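You operate a simulated robot arm through the tools that you are given. There is no shell and no other tool.

You are at the controls of a simulated two-armed robot. One attempt, no reset.

## Task
Close the little green net with a yellow clip.
Fine: use the blue press; one clip, none wasted; the net ends in the grey tray, the clip box in the press, the press's tray pushed in.

The check looks at the end state, three seconds after you hand in, the way a careful person would. Anything else that was tipped, shoved, dropped, spilled or broken makes it a failure.

## Robot
Two 6-joint arms with fingered hands on one trunk that stands fixed in place. Base frame: the origin is at the foot of the trunk, x ahead of it, y to its left, z up; the work surface is at about z = 880. Units: mm, rad, N and s.
The left shoulder is at [50, 170, 1095], the right one opposite. With the tool pointing down near the work surface each hand reaches from about 500 to 780 mm from the base axis, measured 20 degrees to its own side. Payload 3.5 kg a hand.
The tool frame of a hand sits at the grasp point between the pads (the TCP): z along the fingers, y along the line on which they close. The tips reach 26 mm beyond it. The gripper opens to 132 mm; its body begins 73 mm behind the TCP. The gripper is a hand of 3 fingers: y runs from the thumb to the fingers, the wrist lies at [0, 0, -234] in the tool frame.
Orientation is that of the tool frame in the base frame, as a unit quaternion [w, x, y, z]. With the fingers straight down and closing along the base's y, the tool's x points along the base's -x, its y along +y and its z along -z.

## Interface
- The arms move only by the tool play_rows. It takes "left_rows", "right_rows" or both (then of equal length, played together; a hand with none holds still); each is a list of rows, each a list of 2 entries, a list of its own where there are three numbers: the turn, a rotation vector about the base's x, y, z in rad, then the shift along the base's x, y, z in mm. In form: [[[wx, wy, wz], [dx, dy, dz]], ...]. A call has 1 to 20 rows; each row is the pose to reach, as a shift and turn from the pose commanded when the call began. Each row takes 0.2 s and may step no farther than 50 mm and 0.15 rad from the row before; otherwise, the whole call is refused. A pose out of reach is approached as far as the arm can. The call stops where the force on the tool passes 40 N (or 10 N more than at its start, if that is more) or the arm is blocked; 0.2 s more then pass. In this call time passes only in rows, and 0.2 s behind the last. It gives the time, the measured TCP pose, the force on the tool (base axes), the opening and the grip force at its end, in the units of the frame above (readings bear some noise), with the torque about the TCP (base axes, N m) and any sound that the robot's microphone picked up.
- Cameras (640 x 400 px; columns grow to the right, rows downward): "scene" is now at [24.2, -11, 1686]; the picture's right is [-0.12, -0.99, 0.00], its down [-0.74, 0.09, -0.66] and it looks along [0.66, -0.08, -0.75] (base axes); focal length 372 px, centre (320, 200). "left" rides on the left gripper at [-62, 3, -92] in its tool frame; the picture's right is [-0.05, -1.00, 0.00], its down [0.83, -0.04, -0.56] and it looks along [0.55, -0.03, 0.83] (tool axes); focal length 230 px, centre (320, 200). "right" rides on the right gripper at [62, 3, -92] in its tool frame; the picture's right is [-0.05, 1.00, 0.00], its down [-0.83, -0.04, -0.56] and it looks along [-0.55, -0.03, 0.83] (tool axes); focal length 230 px, centre (320, 200). There is no depth. A picture from a camera that has moved, and an enlarged one, comes with that camera's place and axes in the base frame and with its lens. The place of the scene camera against the robot may be out by one fixed shift of up to 18 mm in any direction.
- camera(camera): a new picture of that camera. It takes no simulated time.
- lift_body(by): slides the trunk up (or, below 0, down) by that many mm; the arms and the scene camera ride with it, the base frame stays. It gives what a move gives, with no picture.
- move_fingers(finger1, finger2, thumb_bend, hand): sets how far each is bent, from 0 (flat) to 1 (curled in); at 0.3 the hand is open as for a grip, at 0.7 the pads meet at the TCP. One left out holds its place. A second passes; each finger stops where it meets its share of the squeeze, and holds until it gets a number again. It is the only way to open and close the hand. It gives what a move gives, with no picture; readings hold the bend of each and the force on the fingers (four entries, about 0 where the hand has none), thumb and palm.
- turn_head(pan, tilt): turns the head with the scene camera to pan (to the left, within 1.501 rad either way) and tilt (down, from -0.506 to 1.204), counted from straight ahead of the robot. It gives what a move gives.
- close_up(camera, box): a new picture of the part [left, top, right, bottom] of that camera's present view, enlarged. It takes no simulated time.
- finish_job(): hands the job in; it is judged then, once.

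Places have to be worked out from the pictures, the camera data and where the tool is seen. Open the grippers and draw the arms clear of the work before you hand the job in, unless the task says otherwise.

The tools are called after "Request:" as name(argument=value, ...) on one line, values as JSON. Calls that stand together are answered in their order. play_rows: Moves the arms, as the interface text tells. Its arguments: {"type":"object","properties":{"left_rows":{"type":"array"},"right_rows":{"type":"array"}},"required":[]} The other tools are called the same way: lift_body (by) moves the trunk up or down; move_fingers (finger1, finger2, thumb_bend, hand) moves the fingers one by one; turn_head (pan, tilt) turns the head that bears the scene camera; camera (camera) takes a picture; close_up (camera, box) takes an enlarged picture of a part of a camera's view; finish_job () hands the job in.

At the start:

```text
time_s: 0.0
left_tcp_pos: [618.0, 258.5, 1263.7]
left_tcp_rot: [0.002, 0.0, 1.0, 0.0]
left_force: [0.0, -1.1, -0.5]
left_torque: [-0.02, -0.01, 0.03]
left_opening: 132.0
left_grip_force: 0.1
left_shape: jaw
left_bend: [0.3, 0.3, 0.3]
left_finger forces: [0.0, 0.1, 0.0, 0.0, 0.1, 0.0]
right_tcp_pos: [642.9, -183.9, 1243.8]
right_tcp_rot: [0.0, 0.0, 1.0, 0.0]
right_force: [-1.3, 0.3, 0.0]
right_torque: [0.01, -0.02, 0.02]
right_opening: 131.8
right_grip_force: 0.1
right_shape: jaw
right_bend: [0.3, 0.3, 0.3]
right_finger forces: [0.1, 0.0, 0.0, 0.1, 0.1, 0.0]
trunk travel left (down, up): [-710.0, 0.0]
head pan, tilt (commanded): [-0.117, 0.848]
```

scene: 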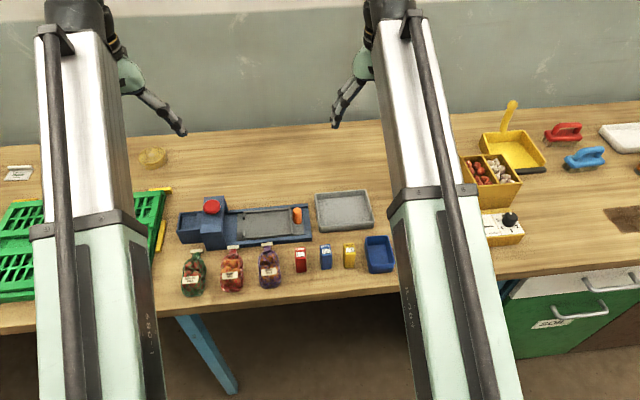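
right: 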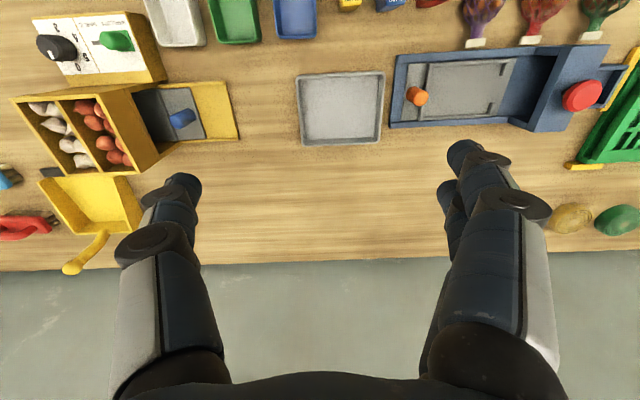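
left: 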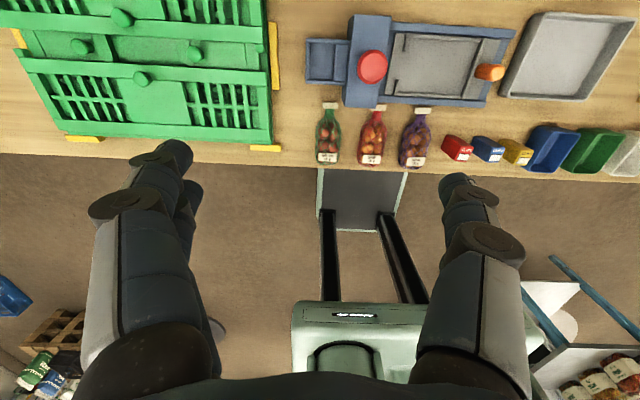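

I start by looking closely at the press, the nets and the small boxes before any motion.

Request:
close_up(camera="scene", box=[160, 170, 400, 320])

Request:
close_up(camera="left", box=[280, 0, 600, 200])

Request:
close_up(camera="right", box=[280, 0, 640, 225])

```text
2.67 times, centred on (280, 245) of scene
camera zoom: at [24.2, -11.0, 1686.0], right [-0.12, -0.99, 0.0], down [-0.74, 0.09, -0.66], along [0.66, -0.08, -0.75], focal length 991 px, centre (427, 80)
```

zoom: 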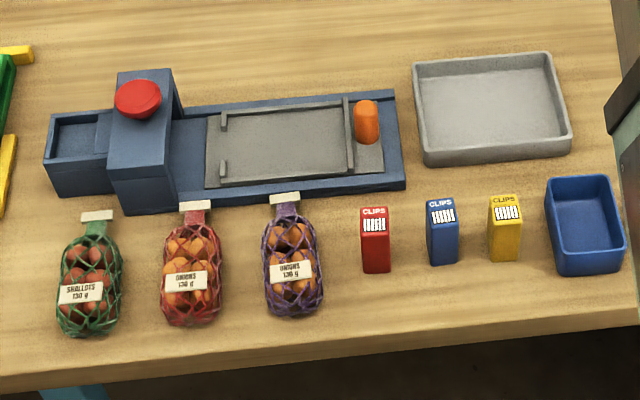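

```text
2.00 times, centred on (440, 100) of left
camera zoom: at [679.9, 260.1, 1356.4], right [0.05, -1.0, 0.0], down [-0.83, -0.04, 0.55], along [-0.55, -0.03, -0.83], focal length 460 px, centre (80, 400)
```

zoom: 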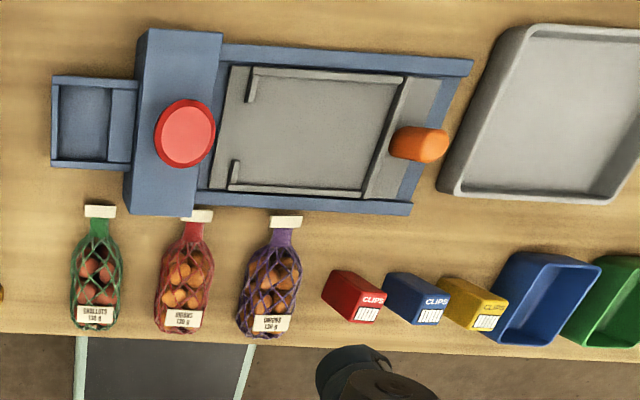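

```text
1.78 times, centred on (460, 112) of right
camera zoom: at [582.8, -180.5, 1337.4], right [0.05, 1.0, 0.0], down [0.83, -0.04, 0.56], along [0.55, -0.03, -0.83], focal length 409 px, centre (71, 356)
```

zoom: 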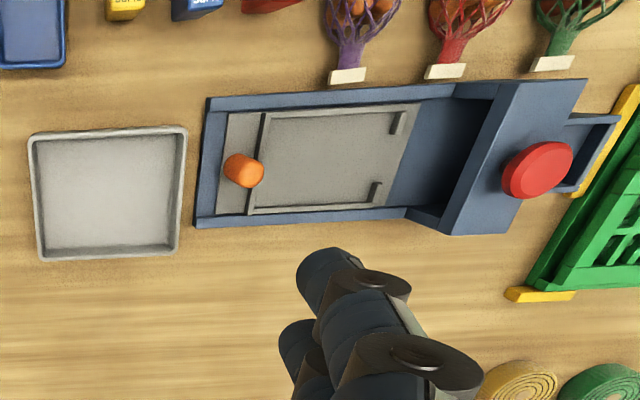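

The press has a housing with a red button, a left-hand bay, and a sliding tray with an orange knob. I enlarge these more to understand the bay, the tray and the nets.

Request:
close_up(camera="scene", box=[170, 185, 250, 255])

Request:
close_up(camera="left", box=[300, 0, 400, 110])

Request:
close_up(camera="scene", box=[175, 235, 295, 305])

Request:
close_up(camera="scene", box=[285, 230, 365, 280])

Request:
close_up(camera="left", box=[430, 120, 550, 180])

Request:
close_up(camera="right", box=[500, 20, 640, 150])

```text
5.71 times, centred on (210, 220) of scene
camera zoom: at [24.2, -11.0, 1686.0], right [-0.12, -0.99, 0.0], down [-0.74, 0.09, -0.66], along [0.66, -0.08, -0.75], focal length 2124 px, centre (949, 86)
```

zoom: 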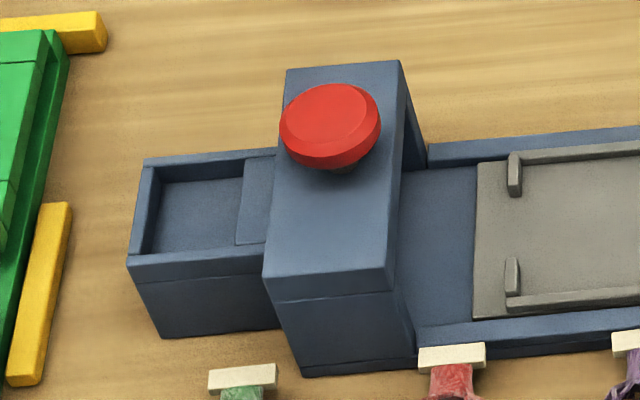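

```text
3.64 times, centred on (350, 55) of left
camera zoom: at [679.9, 260.1, 1356.4], right [0.05, -1.0, 0.0], down [-0.83, -0.04, 0.55], along [-0.55, -0.03, -0.83], focal length 837 px, centre (211, 727)
```

zoom: 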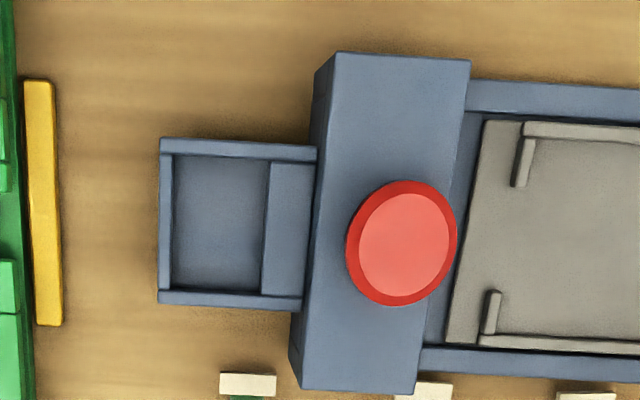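

```text
5.33 times, centred on (235, 270) of scene
camera zoom: at [24.2, -11.0, 1686.0], right [-0.12, -0.99, 0.0], down [-0.74, 0.09, -0.66], along [0.66, -0.08, -0.75], focal length 1982 px, centre (773, -173)
```

zoom: 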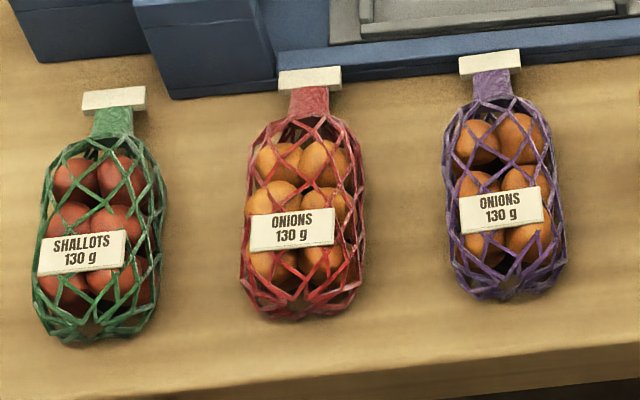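

```text
8.00 times, centred on (325, 255) of scene
camera zoom: at [24.2, -11.0, 1686.0], right [-0.12, -0.99, 0.0], down [-0.74, 0.09, -0.66], along [0.66, -0.08, -0.75], focal length 2973 px, centre (280, -240)
```

zoom: 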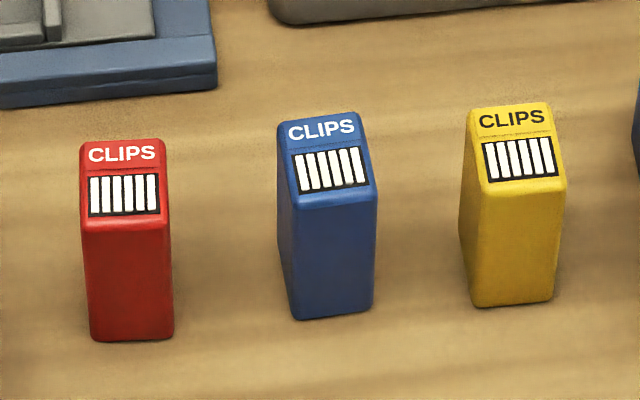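

```text
5.33 times, centred on (490, 150) of left
camera zoom: at [679.9, 260.1, 1356.4], right [0.05, -1.0, 0.0], down [-0.83, -0.04, 0.55], along [-0.55, -0.03, -0.83], focal length 1227 px, centre (-587, 467)
```

zoom: 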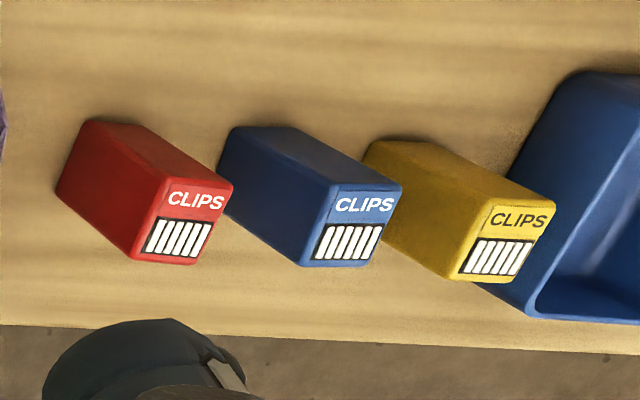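

```text
3.08 times, centred on (570, 85) of right
camera zoom: at [582.8, -180.5, 1337.4], right [0.05, 1.0, 0.0], down [0.83, -0.04, 0.56], along [0.55, -0.03, -0.83], focal length 708 px, centre (-449, 554)
```

zoom: 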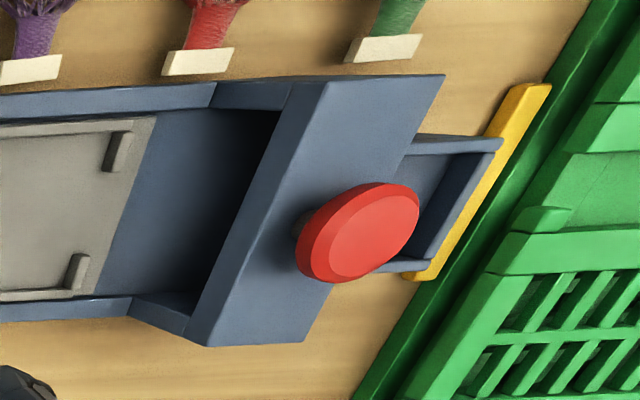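

The yellow clip box stands third in the row at about (520, -143), roughly 28 mm square and 64 mm tall; the green net lies at about (530, 234), neck away from me. I look around with the head to make sure there is no other green net or a hint on the bench.

Request:
turn_head(pan=0.7, tilt=0.85)

Request:
camera(camera="scene")

Request:
turn_head(pan=-0.8, tilt=0.85)

Request:
camera(camera="scene")

```text
time_s: 1.1
left_tcp_pos: [618.5, 258.3, 1264.0]
left_tcp_rot: [0.002, 0.0, 1.0, 0.0]
left_force: [0.0, 0.0, 0.2]
left_torque: [0.01, -0.03, 0.01]
left_opening: 131.8
left_grip_force: 0.0
left_shape: jaw
left_bend: [0.3, 0.3, 0.3]
left_finger forces: [0.0, 0.0, 0.0, 0.0, 0.0, 0.1]
right_tcp_pos: [642.3, -185.2, 1245.8]
right_tcp_rot: [0.0, 0.0, 1.0, 0.001]
right_force: [-0.4, 1.2, 0.4]
right_torque: [-0.03, -0.01, -0.02]
right_opening: 131.9
right_grip_force: 0.1
right_shape: jaw
right_bend: [0.3, 0.3, 0.3]
right_finger forces: [0.0, 0.1, 0.0, 0.1, 0.0, 0.0]
trunk travel left (down, up): [-710.0, 0.0]
head pan, tilt (commanded): [0.7, 0.85]
```

```text
taken
camera scene: at [6.3, 48.4, 1685.9], right [0.64, -0.77, 0.0], down [-0.57, -0.48, -0.66], along [0.51, 0.42, -0.75], focal length 372 px, centre (320, 200)
```

scene: 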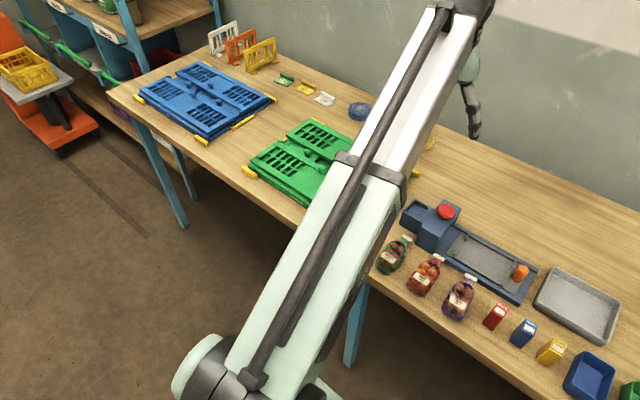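

```text
time_s: 2.7
left_tcp_pos: [618.6, 258.2, 1262.8]
left_tcp_rot: [0.002, 0.0, 1.0, 0.0]
left_force: [-0.4, -1.0, 0.3]
left_torque: [-0.01, -0.02, -0.01]
left_opening: 131.8
left_grip_force: 0.0
left_shape: jaw
left_bend: [0.3, 0.3, 0.3]
left_finger forces: [0.0, 0.0, 0.0, 0.0, 0.0, 0.0]
right_tcp_pos: [643.8, -184.1, 1244.0]
right_tcp_rot: [0.0, 0.0, 1.0, 0.001]
right_force: [-0.2, 0.0, -0.2]
right_torque: [-0.03, -0.01, -0.01]
right_opening: 131.7
right_grip_force: 0.0
right_shape: jaw
right_bend: [0.3, 0.3, 0.3]
right_finger forces: [0.1, 0.0, 0.0, 0.1, 0.0, 0.1]
trunk travel left (down, up): [-710.0, 0.0]
head pan, tilt (commanded): [-0.799, 0.85]
```

```text
taken
camera scene: at [1.0, -57.9, 1685.9], right [-0.72, -0.7, 0.0], down [-0.52, 0.54, -0.66], along [0.46, -0.47, -0.75], focal length 372 px, centre (320, 200)
```

scene: 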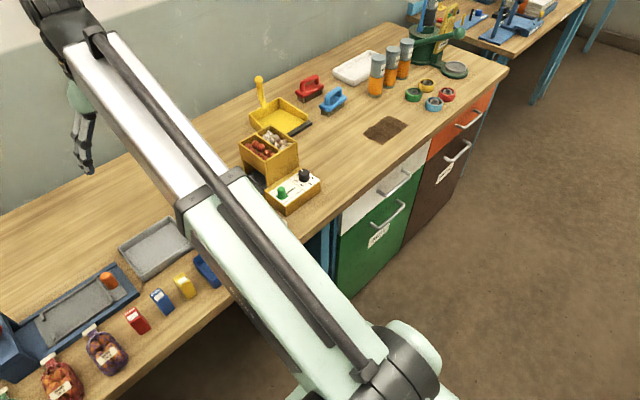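

There is only one green net, so that is settled. I turn the head back to the work and bring the left hand lower over the press to measure the bay, button and tray with its camera.

Request:
turn_head(pan=0.05, tilt=0.9)

Request:
play_rows(left_rows=[[[0, 0, 0], [20, -10, -30]], [[0, 0, 0], [40, -20, -60]], [[0, 0, 0], [60, -30, -90]], [[0, 0, 0], [80, -40, -115]]])

Request:
camera(camera="left")

Request:
camera(camera="scene")

```text
time_s: 3.9
left_tcp_pos: [618.0, 257.7, 1263.6]
left_tcp_rot: [0.002, 0.0, 1.0, 0.0]
left_force: [-0.6, -0.5, 0.5]
left_torque: [-0.02, -0.02, 0.0]
left_opening: 132.0
left_grip_force: 0.0
left_shape: jaw
left_bend: [0.3, 0.3, 0.3]
left_finger forces: [0.0, 0.0, 0.1, 0.0, 0.1, 0.0]
right_tcp_pos: [644.1, -183.0, 1244.8]
right_tcp_rot: [0.0, 0.0, 1.0, 0.001]
right_force: [0.0, -0.3, -0.1]
right_torque: [-0.02, 0.01, 0.02]
right_opening: 131.8
right_grip_force: 0.0
right_shape: jaw
right_bend: [0.3, 0.3, 0.3]
right_finger forces: [0.0, 0.0, 0.1, 0.0, 0.0, 0.1]
trunk travel left (down, up): [-710.0, 0.0]
head pan, tilt (commanded): [0.051, 0.901]
```

```text
time_s: 4.9
left_tcp_pos: [699.2, 217.5, 1148.1]
left_tcp_rot: [0.002, -0.001, 1.0, 0.0]
left_force: [-0.5, -0.1, 1.2]
left_torque: [0.0, 0.01, 0.0]
left_opening: 131.7
left_grip_force: 0.0
left_shape: jaw
left_bend: [0.3, 0.3, 0.3]
left_finger forces: [0.0, 0.0, 0.1, 0.0, 0.0, 0.1]
right_tcp_pos: [643.7, -184.0, 1244.5]
right_tcp_rot: [0.0, 0.0, 1.0, 0.0]
right_force: [0.0, -0.1, 0.2]
right_torque: [0.01, 0.02, -0.02]
right_opening: 131.8
right_grip_force: 0.0
right_shape: jaw
right_bend: [0.3, 0.3, 0.3]
right_finger forces: [0.0, 0.0, 0.1, 0.1, 0.0, 0.1]
trunk travel left (down, up): [-710.0, 0.0]
head pan, tilt (commanded): [0.051, 0.901]
```

```text
taken
camera left: at [761.9, 219.7, 1241.7], right [0.05, -1.0, 0.0], down [-0.83, -0.04, 0.55], along [-0.55, -0.03, -0.83], focal length 230 px, centre (320, 200)
```

left: 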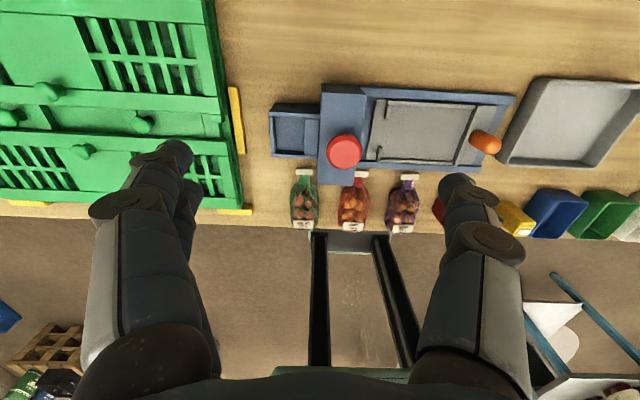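

```text
taken
camera scene: at [22.3, 1.9, 1682.0], right [0.05, -1.0, 0.0], down [-0.78, -0.04, -0.62], along [0.62, 0.03, -0.78], focal length 372 px, centre (320, 200)
```

scene: 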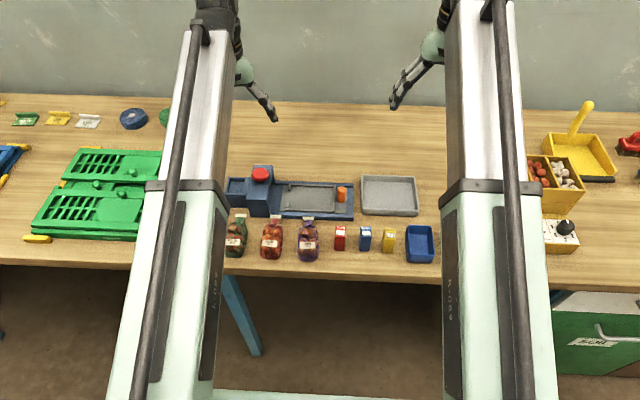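

The view over the press is good. I enlarge the bay, button and tray, the net and the clip boxes for measuring.

Request:
close_up(camera="left", box=[260, 75, 400, 200])

Request:
close_up(camera="left", box=[350, 75, 530, 190])

Request:
close_up(camera="left", box=[270, 150, 390, 240])

Request:
close_up(camera="scene", box=[210, 160, 450, 270])

```text
3.20 times, centred on (330, 138) of left
camera zoom: at [761.9, 219.7, 1241.7], right [0.05, -1.0, 0.0], down [-0.83, -0.04, 0.55], along [-0.55, -0.03, -0.83], focal length 736 px, centre (288, 400)
```

zoom: 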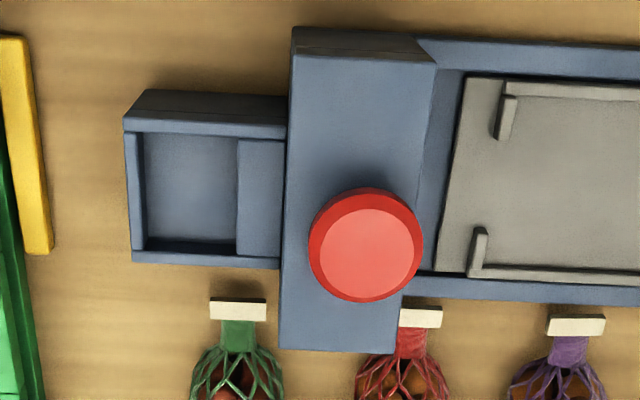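

```text
3.48 times, centred on (440, 132) of left
camera zoom: at [761.9, 219.7, 1241.7], right [0.05, -1.0, 0.0], down [-0.83, -0.04, 0.55], along [-0.55, -0.03, -0.83], focal length 800 px, centre (-97, 435)
```

zoom: 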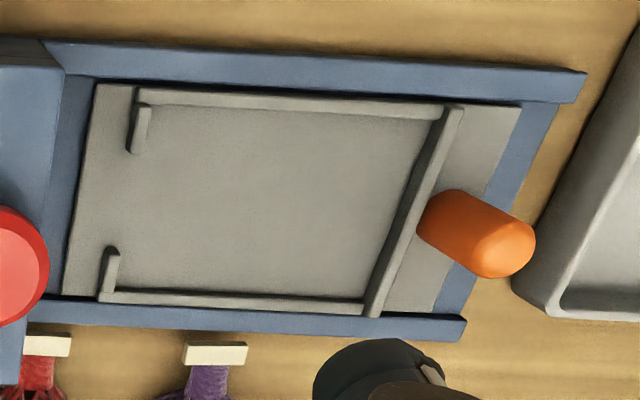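

```text
4.44 times, centred on (330, 195) of left
camera zoom: at [761.9, 219.7, 1241.7], right [0.05, -1.0, 0.0], down [-0.83, -0.04, 0.55], along [-0.55, -0.03, -0.83], focal length 1022 px, centre (276, 222)
```

zoom: 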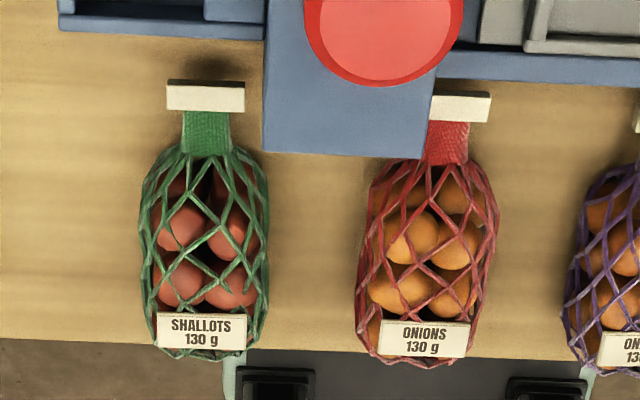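

```text
2.67 times, centred on (330, 215) of scene
camera zoom: at [22.3, 1.9, 1682.0], right [0.05, -1.0, 0.0], down [-0.78, -0.04, -0.62], along [0.62, 0.03, -0.78], focal length 991 px, centre (293, 160)
```

zoom: 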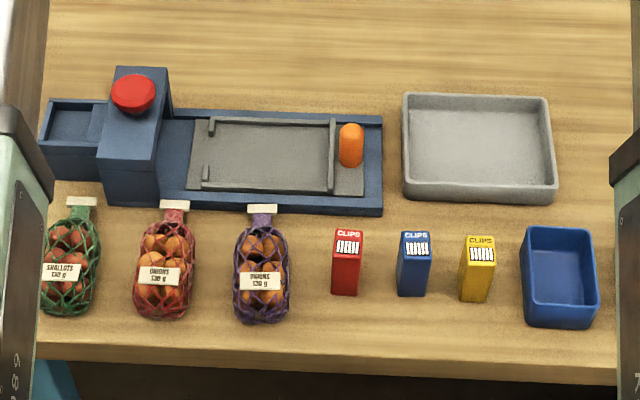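

The two left views triangulate well: button top at (663, 185, 991), housing x 600–720, y 163–215, top 955; bay well about x 635–686, y 235–275, rim 937; knob at (662, -25), top 938; the slide's lips at y≈118. I move the right arm aside to clear the way, then look at the hand's shape.

Request:
play_rows(right_rows=[[[0, 0, 0], [-8, -45, 0]], [[0, 0, 0], [-16, -90, 0]], [[0, 0, 0], [-24, -135, 0]], [[0, 0, 0], [-32, -180, 0]], [[0, 0, 0], [-40, -225, 0]]])

Request:
close_up(camera="scene", box=[180, 20, 320, 140])

Request:
camera(camera="right")

```text
time_s: 6.1
left_tcp_pos: [699.6, 217.7, 1148.5]
left_tcp_rot: [0.002, 0.0, 1.0, 0.001]
left_force: [0.1, -0.4, 0.5]
left_torque: [-0.02, 0.02, 0.01]
left_opening: 132.3
left_grip_force: 0.1
left_shape: jaw
left_bend: [0.3, 0.3, 0.3]
left_finger forces: [0.0, 0.0, 0.0, 0.0, 0.1, 0.0]
right_tcp_pos: [602.7, -408.3, 1246.4]
right_tcp_rot: [0.0, -0.001, 1.0, 0.0]
right_force: [0.0, -0.4, -0.2]
right_torque: [-0.02, 0.01, -0.02]
right_opening: 131.7
right_grip_force: 0.0
right_shape: jaw
right_bend: [0.3, 0.3, 0.3]
right_finger forces: [0.1, 0.1, 0.0, 0.0, 0.0, 0.0]
trunk travel left (down, up): [-710.0, 0.0]
head pan, tilt (commanded): [0.051, 0.901]
```

```text
3.33 times, centred on (250, 80) of scene
camera zoom: at [21.7, 1.2, 1682.0], right [0.05, -1.0, 0.0], down [-0.78, -0.04, -0.62], along [0.62, 0.03, -0.78], focal length 1239 px, centre (553, 600)
```

zoom: 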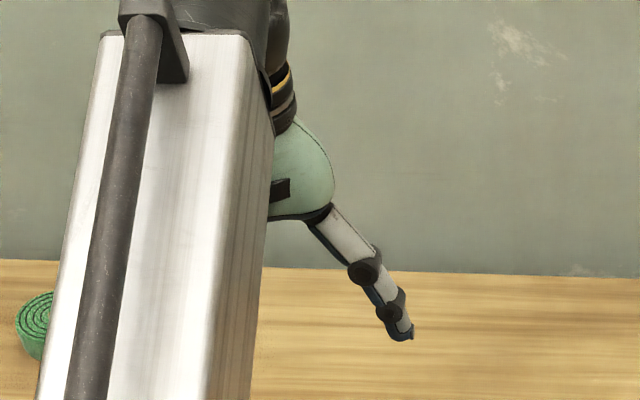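

```text
taken
camera right: at [541.0, -404.0, 1339.7], right [0.05, 1.0, 0.0], down [0.83, -0.04, 0.56], along [0.55, -0.03, -0.83], focal length 230 px, centre (320, 200)
```

right: 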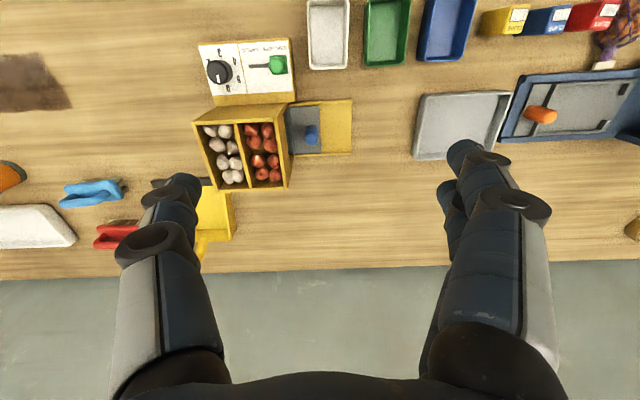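

The right arm is out of the way. I carry the left hand across to above the yellow clip box at about z 1110 while turning it +90° so it closes along x.

Request:
play_rows(left_rows=[[[0, 0, 0.131], [-14.7, -30, -3]], [[0, 0, 0.262], [-29.3, -60, -6]], [[0, 0, 0.393], [-44, -90, -9]], [[0, 0, 0.524], [-58.7, -120, -12]], [[0, 0, 0.654], [-73.3, -150, -15]], [[0, 0, 0.785], [-88, -180, -18]], [[0, 0, 0.916], [-102.7, -210, -21]], [[0, 0, 1.047], [-117.3, -240, -24]], [[0, 0, 1.178], [-132, -270, -27]], [[0, 0, 1.309], [-146.7, -300, -30]], [[0, 0, 1.44], [-161.3, -330, -33]], [[0, 0, 1.571], [-176, -360, -36]]])

Request:
camera(camera="left")

Request:
camera(camera="scene")

```text
time_s: 8.7
left_tcp_pos: [579.2, -26.4, 1125.0]
left_tcp_rot: [0.001, -0.516, 0.857, 0.001]
left_force: [0.0, -0.2, -0.1]
left_torque: [-0.03, 0.0, 0.01]
left_opening: 132.3
left_grip_force: 0.0
left_shape: jaw
left_bend: [0.3, 0.3, 0.3]
left_finger forces: [0.1, 0.1, 0.0, 0.1, 0.0, 0.0]
left hand out of reach, approached as far as the arm can: row 9, 10, 11, 12
right_tcp_pos: [602.6, -406.5, 1246.8]
right_tcp_rot: [0.0, 0.0, 1.0, 0.001]
right_force: [0.2, 0.9, -0.1]
right_torque: [0.04, 0.0, 0.01]
right_opening: 131.9
right_grip_force: 0.1
right_shape: jaw
right_bend: [0.3, 0.3, 0.3]
right_finger forces: [0.0, 0.1, 0.0, 0.1, 0.0, 0.0]
trunk travel left (down, up): [-710.0, 0.0]
head pan, tilt (commanded): [0.051, 0.901]
```

```text
taken
camera left: at [606.0, 27.8, 1217.4], right [0.91, -0.42, 0.0], down [-0.35, -0.76, 0.55], along [-0.23, -0.5, -0.83], focal length 230 px, centre (320, 200)
```

left: 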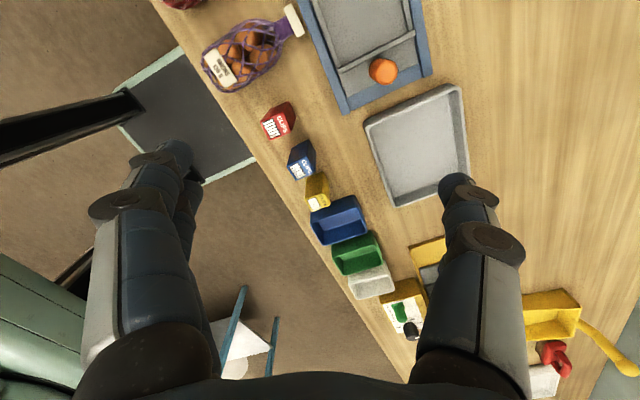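

```text
taken
camera scene: at [21.8, 1.8, 1682.0], right [0.05, -1.0, 0.0], down [-0.78, -0.04, -0.62], along [0.62, 0.03, -0.78], focal length 372 px, centre (320, 200)
```

scene: 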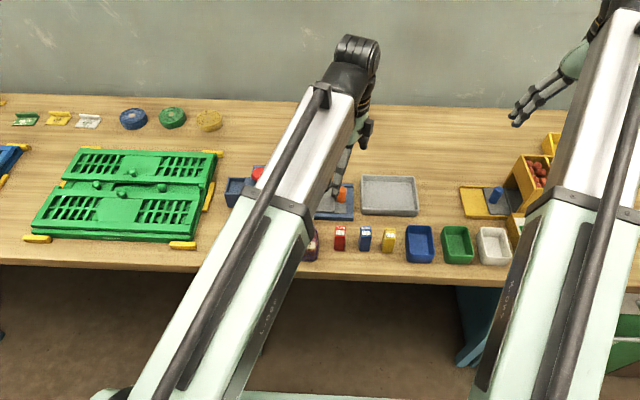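

The hand stopped early at a yaw of about 62° near (579, -26); a wrist limit seems likely. I first command a null row to see what pose counts as commanded.

Request:
play_rows(left_rows=[[[0, 0, 0], [0, 0, 10]]])

```text
time_s: 9.1
left_tcp_pos: [579.1, -27.3, 1134.0]
left_tcp_rot: [0.0, -0.516, 0.857, 0.0]
left_force: [0.2, 0.1, -0.4]
left_torque: [0.0, 0.06, 0.02]
left_opening: 132.2
left_grip_force: 0.0
left_shape: jaw
left_bend: [0.3, 0.3, 0.3]
left_finger forces: [0.1, 0.1, 0.0, 0.0, 0.1, 0.0]
right_tcp_pos: [602.1, -407.5, 1247.0]
right_tcp_rot: [0.0, 0.0, 1.0, 0.0]
right_force: [-0.2, 0.1, 0.9]
right_torque: [-0.03, -0.01, 0.03]
right_opening: 131.7
right_grip_force: 0.1
right_shape: jaw
right_bend: [0.3, 0.3, 0.3]
right_finger forces: [0.1, 0.1, 0.0, 0.0, 0.0, 0.0]
trunk travel left (down, up): [-710.0, 0.0]
head pan, tilt (commanded): [0.051, 0.901]
```

The commanded pose follows the reached one. I now turn the other way, to -90°, while moving above the yellow box; the arm reaching across should allow that side.

Request:
play_rows(left_rows=[[[0, 0, -0.14], [-3, -6, 0]], [[0, 0, -0.28], [-6, -12, 0]], [[0, 0, -0.42], [-9, -18, 0]], [[0, 0, -0.56], [-12, -24, 0]], [[0, 0, -0.7], [-15, -30, 0]], [[0, 0, -0.84], [-18, -36, 0]], [[0, 0, -0.98], [-21, -42, 0]], [[0, 0, -1.12], [-24, -48, 0]], [[0, 0, -1.26], [-27, -54, 0]], [[0, 0, -1.4], [-30, -60, 0]], [[0, 0, -1.54], [-33, -66, 0]], [[0, 0, -1.68], [-36, -72, 0]], [[0, 0, -1.82], [-39, -78, 0]], [[0, 0, -1.96], [-42, -84, 0]], [[0, 0, -2.1], [-45, -90, 0]], [[0, 0, -2.24], [-48, -96, 0]], [[0, 0, -2.38], [-51, -102, 0]], [[0, 0, -2.52], [-54, -110, 0]], [[0, 0, -2.655], [-56, -116, 0]]])

Request:
camera(camera="left")

Request:
camera(camera="scene")

```text
time_s: 13.1
left_tcp_pos: [524.3, -141.7, 1132.8]
left_tcp_rot: [0.0, 0.709, 0.705, -0.001]
left_force: [-0.1, -0.2, 0.2]
left_torque: [0.0, -0.02, 0.02]
left_opening: 131.8
left_grip_force: 0.1
left_shape: jaw
left_bend: [0.3, 0.3, 0.3]
left_finger forces: [0.0, 0.0, 0.0, 0.0, 0.0, 0.0]
right_tcp_pos: [602.0, -406.4, 1247.5]
right_tcp_rot: [0.0, 0.0, 1.0, 0.0]
right_force: [0.4, -0.9, 0.4]
right_torque: [-0.02, -0.02, -0.03]
right_opening: 131.9
right_grip_force: 0.0
right_shape: jaw
right_bend: [0.3, 0.3, 0.3]
right_finger forces: [0.0, 0.1, 0.0, 0.0, 0.0, 0.1]
trunk travel left (down, up): [-710.0, 0.0]
head pan, tilt (commanded): [0.051, 0.901]
```

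```text
taken
camera left: at [527.8, -204.0, 1225.5], right [-1.0, -0.05, 0.0], down [-0.04, 0.83, 0.55], along [-0.03, 0.55, -0.83], focal length 230 px, centre (320, 200)
```

left: 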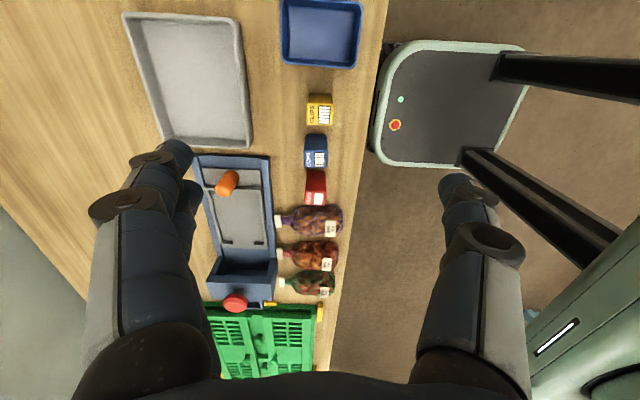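

```text
taken
camera scene: at [21.8, 1.9, 1682.0], right [0.05, -1.0, 0.0], down [-0.78, -0.04, -0.62], along [0.62, 0.03, -0.78], focal length 372 px, centre (320, 200)
```

scene: 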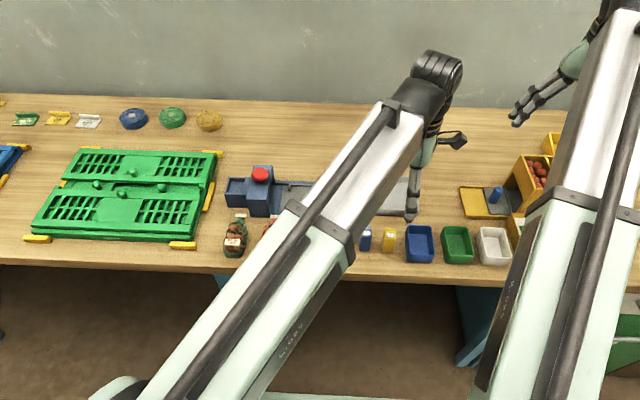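

At yaw -90° the hand is above the yellow box. I enlarge the hand-camera view to refine the box's place and its neighbours.

Request:
close_up(camera="left", box=[260, 50, 380, 170])

Request:
close_up(camera="scene", box=[350, 180, 450, 280])

```text
3.33 times, centred on (320, 110) of left
camera zoom: at [527.8, -204.0, 1225.5], right [-1.0, -0.05, 0.0], down [-0.04, 0.83, 0.55], along [-0.03, 0.55, -0.83], focal length 767 px, centre (320, 500)
```

zoom: 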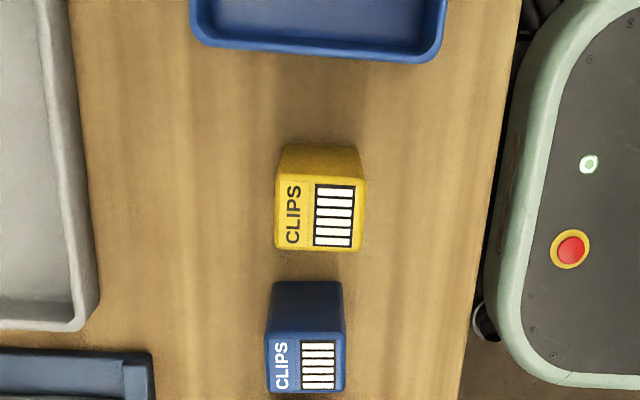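

```text
4.00 times, centred on (400, 230) of scene
camera zoom: at [21.8, 1.9, 1682.0], right [0.05, -1.0, 0.0], down [-0.78, -0.04, -0.62], along [0.62, 0.03, -0.78], focal length 1487 px, centre (0, 80)
```

zoom: 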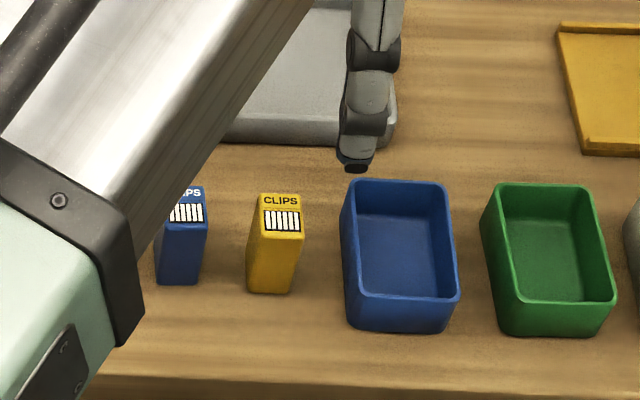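

From this view the yellow box's top is centred at about (523.7, -138.3), z 944, with neighbours some 44 mm either side. I narrow the fingers part-way so they clear the grey tray behind, and check the resulting opening.

Request:
move_fingers(hand="left", finger1=0.45, finger2=0.45, thumb_bend=0.45)

Request:
camera(camera="left")

```text
time_s: 14.1
left_tcp_pos: [524.2, -141.2, 1131.9]
left_tcp_rot: [0.0, 0.707, 0.707, 0.0]
left_force: [0.1, 0.8, 0.3]
left_torque: [0.01, -0.02, -0.01]
left_opening: 85.1
left_grip_force: 0.0
left_shape: fingers
left_bend: [0.45, 0.45, 0.45]
left_finger forces: [0.1, 0.1, 0.0, 0.0, 0.0, 0.1]
right_tcp_pos: [603.2, -406.5, 1247.3]
right_tcp_rot: [0.0, 0.0, 1.0, 0.0]
right_force: [-0.5, -0.1, -0.1]
right_torque: [0.03, 0.0, -0.01]
right_opening: 132.2
right_grip_force: 0.0
right_shape: jaw
right_bend: [0.3, 0.3, 0.3]
right_finger forces: [0.0, 0.0, 0.1, 0.0, 0.0, 0.0]
trunk travel left (down, up): [-710.0, 0.0]
head pan, tilt (commanded): [0.051, 0.901]
```

```text
taken
camera left: at [528.0, -203.9, 1225.5], right [-1.0, -0.05, 0.0], down [-0.04, 0.83, 0.55], along [-0.03, 0.55, -0.83], focal length 230 px, centre (320, 200)
```

left: 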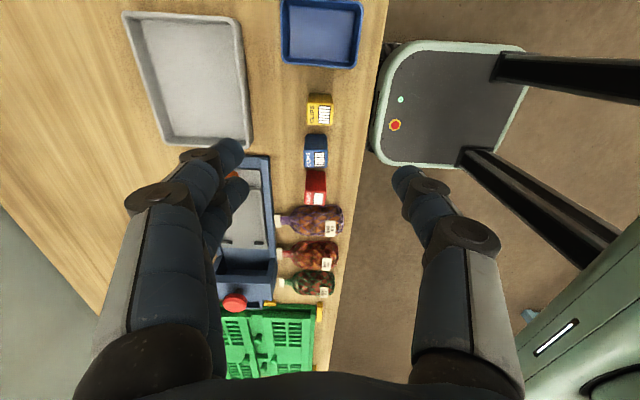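

Opening is now 85 mm with the fingers clear of neighbours. I descend to z≈990 above the box and check alignment.

Request:
play_rows(left_rows=[[[0, 0, 0], [0, 1, -36]], [[0, 0, 0], [-0.5, 2, -72]], [[0, 0, 0], [-0.5, 3, -108]], [[0, 0, 0], [-0.5, 3, -142]]])

Request:
camera(camera="left")

Request:
close_up(camera="scene", box=[350, 180, 450, 280])

```text
time_s: 15.1
left_tcp_pos: [523.2, -139.9, 988.6]
left_tcp_rot: [0.0, 0.707, 0.707, 0.0]
left_force: [-0.2, -0.7, 0.2]
left_torque: [-0.03, 0.0, -0.08]
left_opening: 85.3
left_grip_force: 0.0
left_shape: fingers
left_bend: [0.45, 0.45, 0.45]
left_finger forces: [0.1, 0.0, 0.1, 0.1, 0.1, 0.0]
right_tcp_pos: [603.0, -406.9, 1248.2]
right_tcp_rot: [0.0, -0.001, 1.0, 0.0]
right_force: [0.5, -0.7, -0.4]
right_torque: [-0.01, -0.02, -0.01]
right_opening: 132.2
right_grip_force: 0.0
right_shape: jaw
right_bend: [0.3, 0.3, 0.3]
right_finger forces: [0.0, 0.0, 0.1, 0.0, 0.0, 0.0]
trunk travel left (down, up): [-710.0, 0.0]
head pan, tilt (commanded): [0.051, 0.901]
```

```text
taken
camera left: at [525.9, -202.5, 1081.5], right [-1.0, -0.05, 0.0], down [-0.04, 0.83, 0.55], along [-0.03, 0.55, -0.83], focal length 230 px, centre (320, 200)
```

left: 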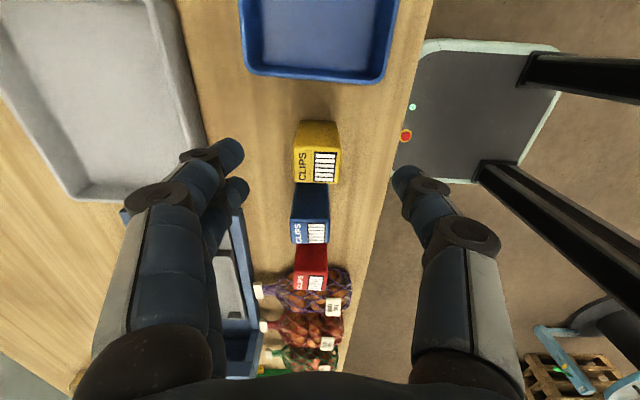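

```text
4.00 times, centred on (400, 230) of scene
camera zoom: at [21.9, 1.9, 1682.0], right [0.05, -1.0, 0.0], down [-0.78, -0.04, -0.62], along [0.62, 0.03, -0.78], focal length 1487 px, centre (0, 80)
```

zoom: 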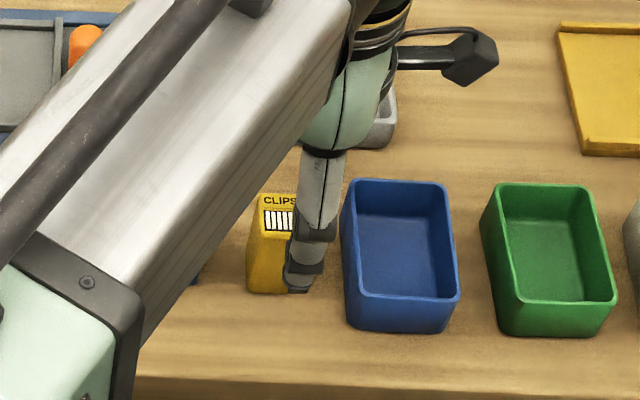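

The box top appears centred near (524, -137), about 3 mm to +y of the tool. I correct by that and go down to z≈933.

Request:
play_rows(left_rows=[[[0, 0, 0], [0.5, 2.5, -20]], [[0, 0, 0], [0.5, 2.5, -40]], [[0, 0, 0], [0.5, 2.5, -55.5]]])

Request:
camera(camera="left")

```text
time_s: 15.9
left_tcp_pos: [523.6, -138.6, 933.0]
left_tcp_rot: [0.0, 0.707, 0.707, -0.001]
left_force: [-0.6, 0.3, -0.3]
left_torque: [-0.02, -0.01, -0.02]
left_opening: 85.2
left_grip_force: 0.1
left_shape: fingers
left_bend: [0.45, 0.45, 0.45]
left_finger forces: [0.1, 0.0, 0.0, 0.0, 0.1, 0.0]
right_tcp_pos: [601.8, -407.8, 1247.4]
right_tcp_rot: [0.0, 0.0, 1.0, 0.0]
right_force: [0.1, 0.0, 0.0]
right_torque: [0.0, 0.0, 0.01]
right_opening: 131.7
right_grip_force: 0.1
right_shape: jaw
right_bend: [0.3, 0.3, 0.3]
right_finger forces: [0.0, 0.0, 0.1, 0.1, 0.0, 0.0]
trunk travel left (down, up): [-710.0, 0.0]
head pan, tilt (commanded): [0.051, 0.901]
```

```text
taken
camera left: at [527.2, -201.1, 1025.9], right [-1.0, -0.05, 0.0], down [-0.04, 0.83, 0.55], along [-0.03, 0.55, -0.83], focal length 230 px, centre (320, 200)
```

left: 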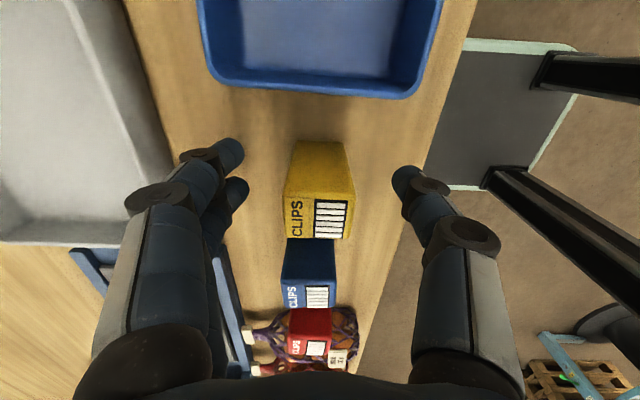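

The box sits centred between thumb and fingers. I close the fingers on it.

Request:
move_fingers(hand="left", finger1=0.66, finger2=0.66, thumb_bend=0.66)

Request:
camera(camera="left")

```text
time_s: 16.9
left_tcp_pos: [523.4, -138.2, 932.1]
left_tcp_rot: [0.001, 0.707, 0.707, -0.001]
left_force: [0.0, 0.0, -1.1]
left_torque: [0.02, -0.01, -0.01]
left_opening: 31.3
left_grip_force: 6.8
left_shape: fingers
left_bend: [0.61, 0.61, 0.63]
left_finger forces: [3.2, 3.3, 0.0, 0.0, 6.5, 0.0]
right_tcp_pos: [602.5, -406.9, 1247.7]
right_tcp_rot: [0.0, 0.0, 1.0, 0.0]
right_force: [0.4, -0.1, 0.0]
right_torque: [0.01, 0.02, -0.04]
right_opening: 131.9
right_grip_force: 0.1
right_shape: jaw
right_bend: [0.3, 0.3, 0.3]
right_finger forces: [0.0, 0.0, 0.0, 0.0, 0.1, 0.0]
trunk travel left (down, up): [-710.0, 0.0]
head pan, tilt (commanded): [0.051, 0.901]
```

```text
taken
camera left: at [527.1, -201.1, 1026.3], right [-1.0, -0.05, 0.0], down [-0.04, 0.83, 0.55], along [-0.03, 0.55, -0.83], focal length 230 px, centre (320, 200)
```

left: 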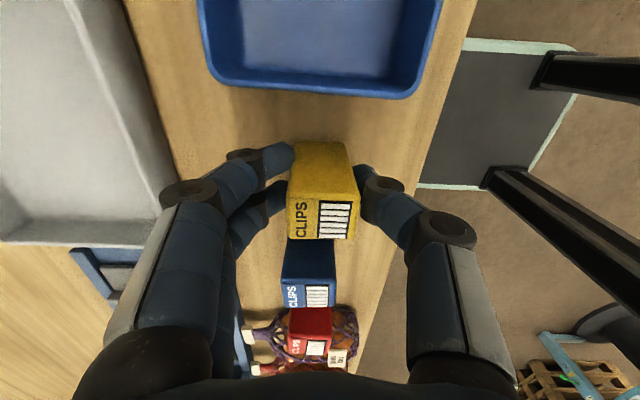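

The grip holds at 6.5–6.8 N with 31 mm opening. I lift the box straight up about 150 mm and check it comes along.

Request:
play_rows(left_rows=[[[0, 0, 0], [0, 0, 20]], [[0, 0, 0], [0, 0, 60]], [[0, 0, 0], [0, 0, 105]], [[0, 0, 0], [0, 0, 150]]])

Request:
camera(camera="left")

```text
time_s: 17.9
left_tcp_pos: [525.0, -136.5, 1083.7]
left_tcp_rot: [0.001, 0.707, 0.708, -0.001]
left_force: [-0.1, -0.7, -0.4]
left_torque: [0.03, 0.02, 0.02]
left_opening: 31.5
left_grip_force: 6.3
left_shape: fingers
left_bend: [0.62, 0.62, 0.63]
left_finger forces: [3.3, 3.3, 0.0, 0.1, 6.5, 0.0]
right_tcp_pos: [601.5, -407.1, 1247.6]
right_tcp_rot: [0.0, 0.001, 1.0, 0.0]
right_force: [-0.2, 0.3, 0.5]
right_torque: [0.04, 0.0, -0.03]
right_opening: 131.5
right_grip_force: 0.0
right_shape: jaw
right_bend: [0.3, 0.3, 0.3]
right_finger forces: [0.1, 0.1, 0.1, 0.0, 0.0, 0.0]
trunk travel left (down, up): [-710.0, 0.0]
head pan, tilt (commanded): [0.051, 0.901]
```

```text
taken
camera left: at [527.9, -198.8, 1176.7], right [-1.0, -0.05, 0.0], down [-0.04, 0.83, 0.55], along [-0.03, 0.55, -0.83], focal length 230 px, centre (320, 200)
```

left: 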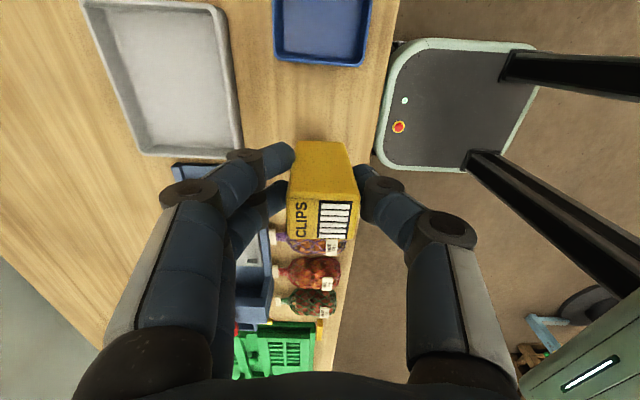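

The box is lifted cleanly. I carry it at z≈1084 towards above the bay, keeping the yaw, to see whether the wrist allows it there.

Request:
play_rows(left_rows=[[[0, 0, 0], [13.5, 39, 0]], [[0, 0, 0], [27, 78, 0]], [[0, 0, 0], [40.5, 117, 0]], [[0, 0, 0], [54, 156, 0]], [[0, 0, 0], [67.5, 195, 0]], [[0, 0, 0], [81, 235, 0]], [[0, 0, 0], [94.5, 274, 0]], [[0, 0, 0], [108, 313, 0]], [[0, 0, 0], [121.5, 352, 0]], [[0, 0, 0], [135, 391.5, 0]]])

Request:
camera(camera="left")

```text
time_s: 20.1
left_tcp_pos: [659.9, 256.9, 1083.5]
left_tcp_rot: [0.0, 0.708, 0.706, 0.0]
left_force: [-1.3, 2.0, -0.4]
left_torque: [0.0, 0.01, -0.02]
left_opening: 30.9
left_grip_force: 6.1
left_shape: fingers
left_bend: [0.62, 0.62, 0.63]
left_finger forces: [3.3, 3.2, 0.0, 0.1, 6.4, 0.0]
right_tcp_pos: [602.8, -406.5, 1248.4]
right_tcp_rot: [0.0, 0.001, 1.0, 0.001]
right_force: [-0.4, 0.8, 0.4]
right_torque: [0.01, 0.0, -0.01]
right_opening: 131.8
right_grip_force: 0.1
right_shape: jaw
right_bend: [0.3, 0.3, 0.3]
right_finger forces: [0.0, 0.1, 0.1, 0.0, 0.1, 0.0]
trunk travel left (down, up): [-710.0, 0.0]
head pan, tilt (commanded): [0.051, 0.901]
```

```text
taken
camera left: at [664.7, 194.2, 1176.4], right [-1.0, -0.05, 0.0], down [-0.04, 0.83, 0.55], along [-0.03, 0.55, -0.83], focal length 230 px, centre (320, 200)
```

left: 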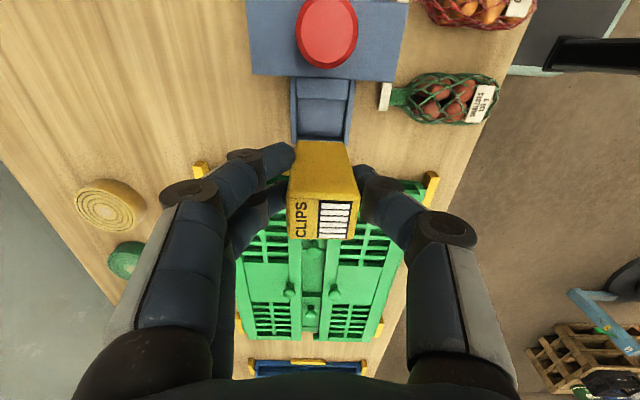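

The wrist allows yaw -90° here. The bay's x-centre reads about 659–660 and the partition edge y≈235, so I shift -3 in y and lower the box to just above the rim.

Request:
play_rows(left_rows=[[[0, 0, 0], [0, -1.5, -30]], [[0, 0, 0], [0, -3, -60]], [[0, 0, 0], [0, -3, -82]]])

Request:
camera(camera="left")

Request:
close_up(camera="scene", box=[190, 130, 310, 240])

```text
time_s: 20.9
left_tcp_pos: [663.0, 251.4, 999.5]
left_tcp_rot: [0.0, 0.708, 0.707, -0.001]
left_force: [-0.4, 0.0, -0.7]
left_torque: [0.01, -0.02, -0.01]
left_opening: 31.1
left_grip_force: 6.9
left_shape: fingers
left_bend: [0.62, 0.62, 0.63]
left_finger forces: [3.1, 3.2, 0.0, 0.1, 6.4, 0.0]
right_tcp_pos: [602.1, -407.1, 1247.3]
right_tcp_rot: [0.0, 0.0, 1.0, 0.0]
right_force: [0.8, 0.0, -0.5]
right_torque: [0.01, 0.01, 0.0]
right_opening: 131.7
right_grip_force: 0.0
right_shape: jaw
right_bend: [0.3, 0.3, 0.3]
right_finger forces: [0.1, 0.0, 0.1, 0.0, 0.0, 0.0]
trunk travel left (down, up): [-710.0, 0.0]
head pan, tilt (commanded): [0.051, 0.901]
```

```text
taken
camera left: at [666.7, 188.9, 1092.3], right [-1.0, -0.05, 0.0], down [-0.04, 0.83, 0.55], along [-0.03, 0.55, -0.83], focal length 230 px, centre (320, 200)
```

left: 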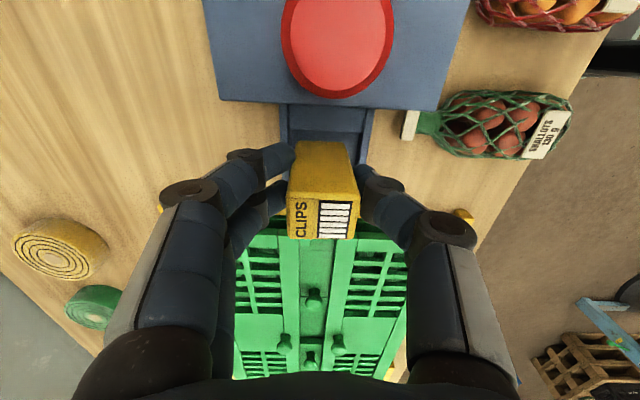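

```text
3.64 times, centred on (250, 185) of scene
camera zoom: at [22.1, 2.1, 1682.0], right [0.05, -1.0, 0.0], down [-0.78, -0.04, -0.62], along [0.62, 0.03, -0.78], focal length 1352 px, centre (574, 254)
```

zoom: 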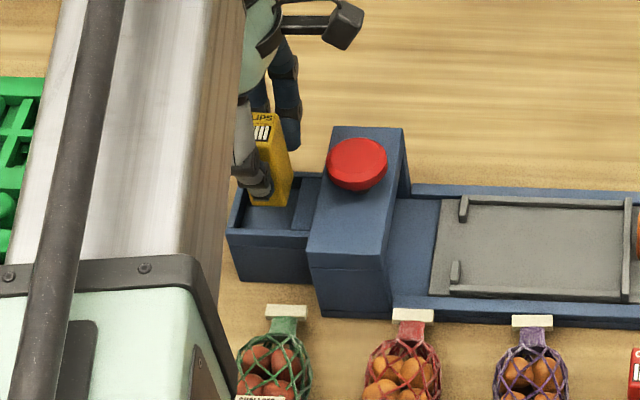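

The reading shows (663, 251), a few mm off what I commanded. I hold one small row to re-read the pose.

Request:
play_rows(left_rows=[[[0, 0, 0], [0, 0, 0]]])

Request:
close_up(camera="left", box=[220, 60, 440, 260])

```text
time_s: 21.3
left_tcp_pos: [663.1, 251.0, 999.3]
left_tcp_rot: [0.001, 0.707, 0.708, 0.0]
left_force: [0.0, -0.3, -0.6]
left_torque: [0.0, -0.03, 0.0]
left_opening: 30.9
left_grip_force: 6.6
left_shape: fingers
left_bend: [0.62, 0.62, 0.63]
left_finger forces: [3.2, 3.2, 0.0, 0.0, 6.3, 0.0]
right_tcp_pos: [602.1, -406.5, 1247.5]
right_tcp_rot: [-0.001, 0.0, 1.0, 0.0]
right_force: [0.8, -0.4, -0.9]
right_torque: [0.02, 0.01, 0.01]
right_opening: 131.8
right_grip_force: 0.0
right_shape: jaw
right_bend: [0.3, 0.3, 0.3]
right_finger forces: [0.1, 0.1, 0.1, 0.0, 0.0, 0.0]
trunk travel left (down, up): [-710.0, 0.0]
head pan, tilt (commanded): [0.051, 0.901]
```

```text
2.00 times, centred on (330, 160) of left
camera zoom: at [666.6, 188.8, 1092.5], right [-1.0, -0.05, 0.0], down [-0.04, 0.83, 0.55], along [-0.03, 0.55, -0.83], focal length 460 px, centre (300, 280)
```

zoom: 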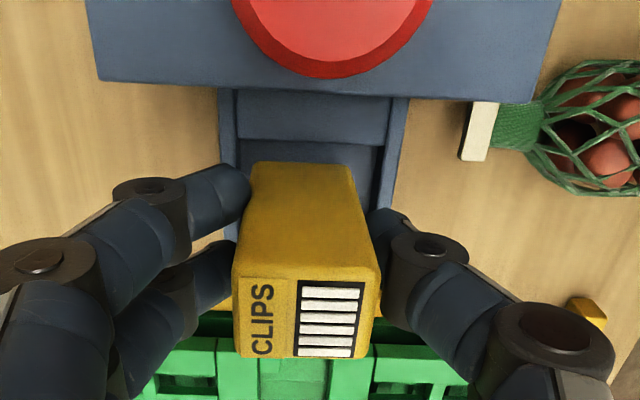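

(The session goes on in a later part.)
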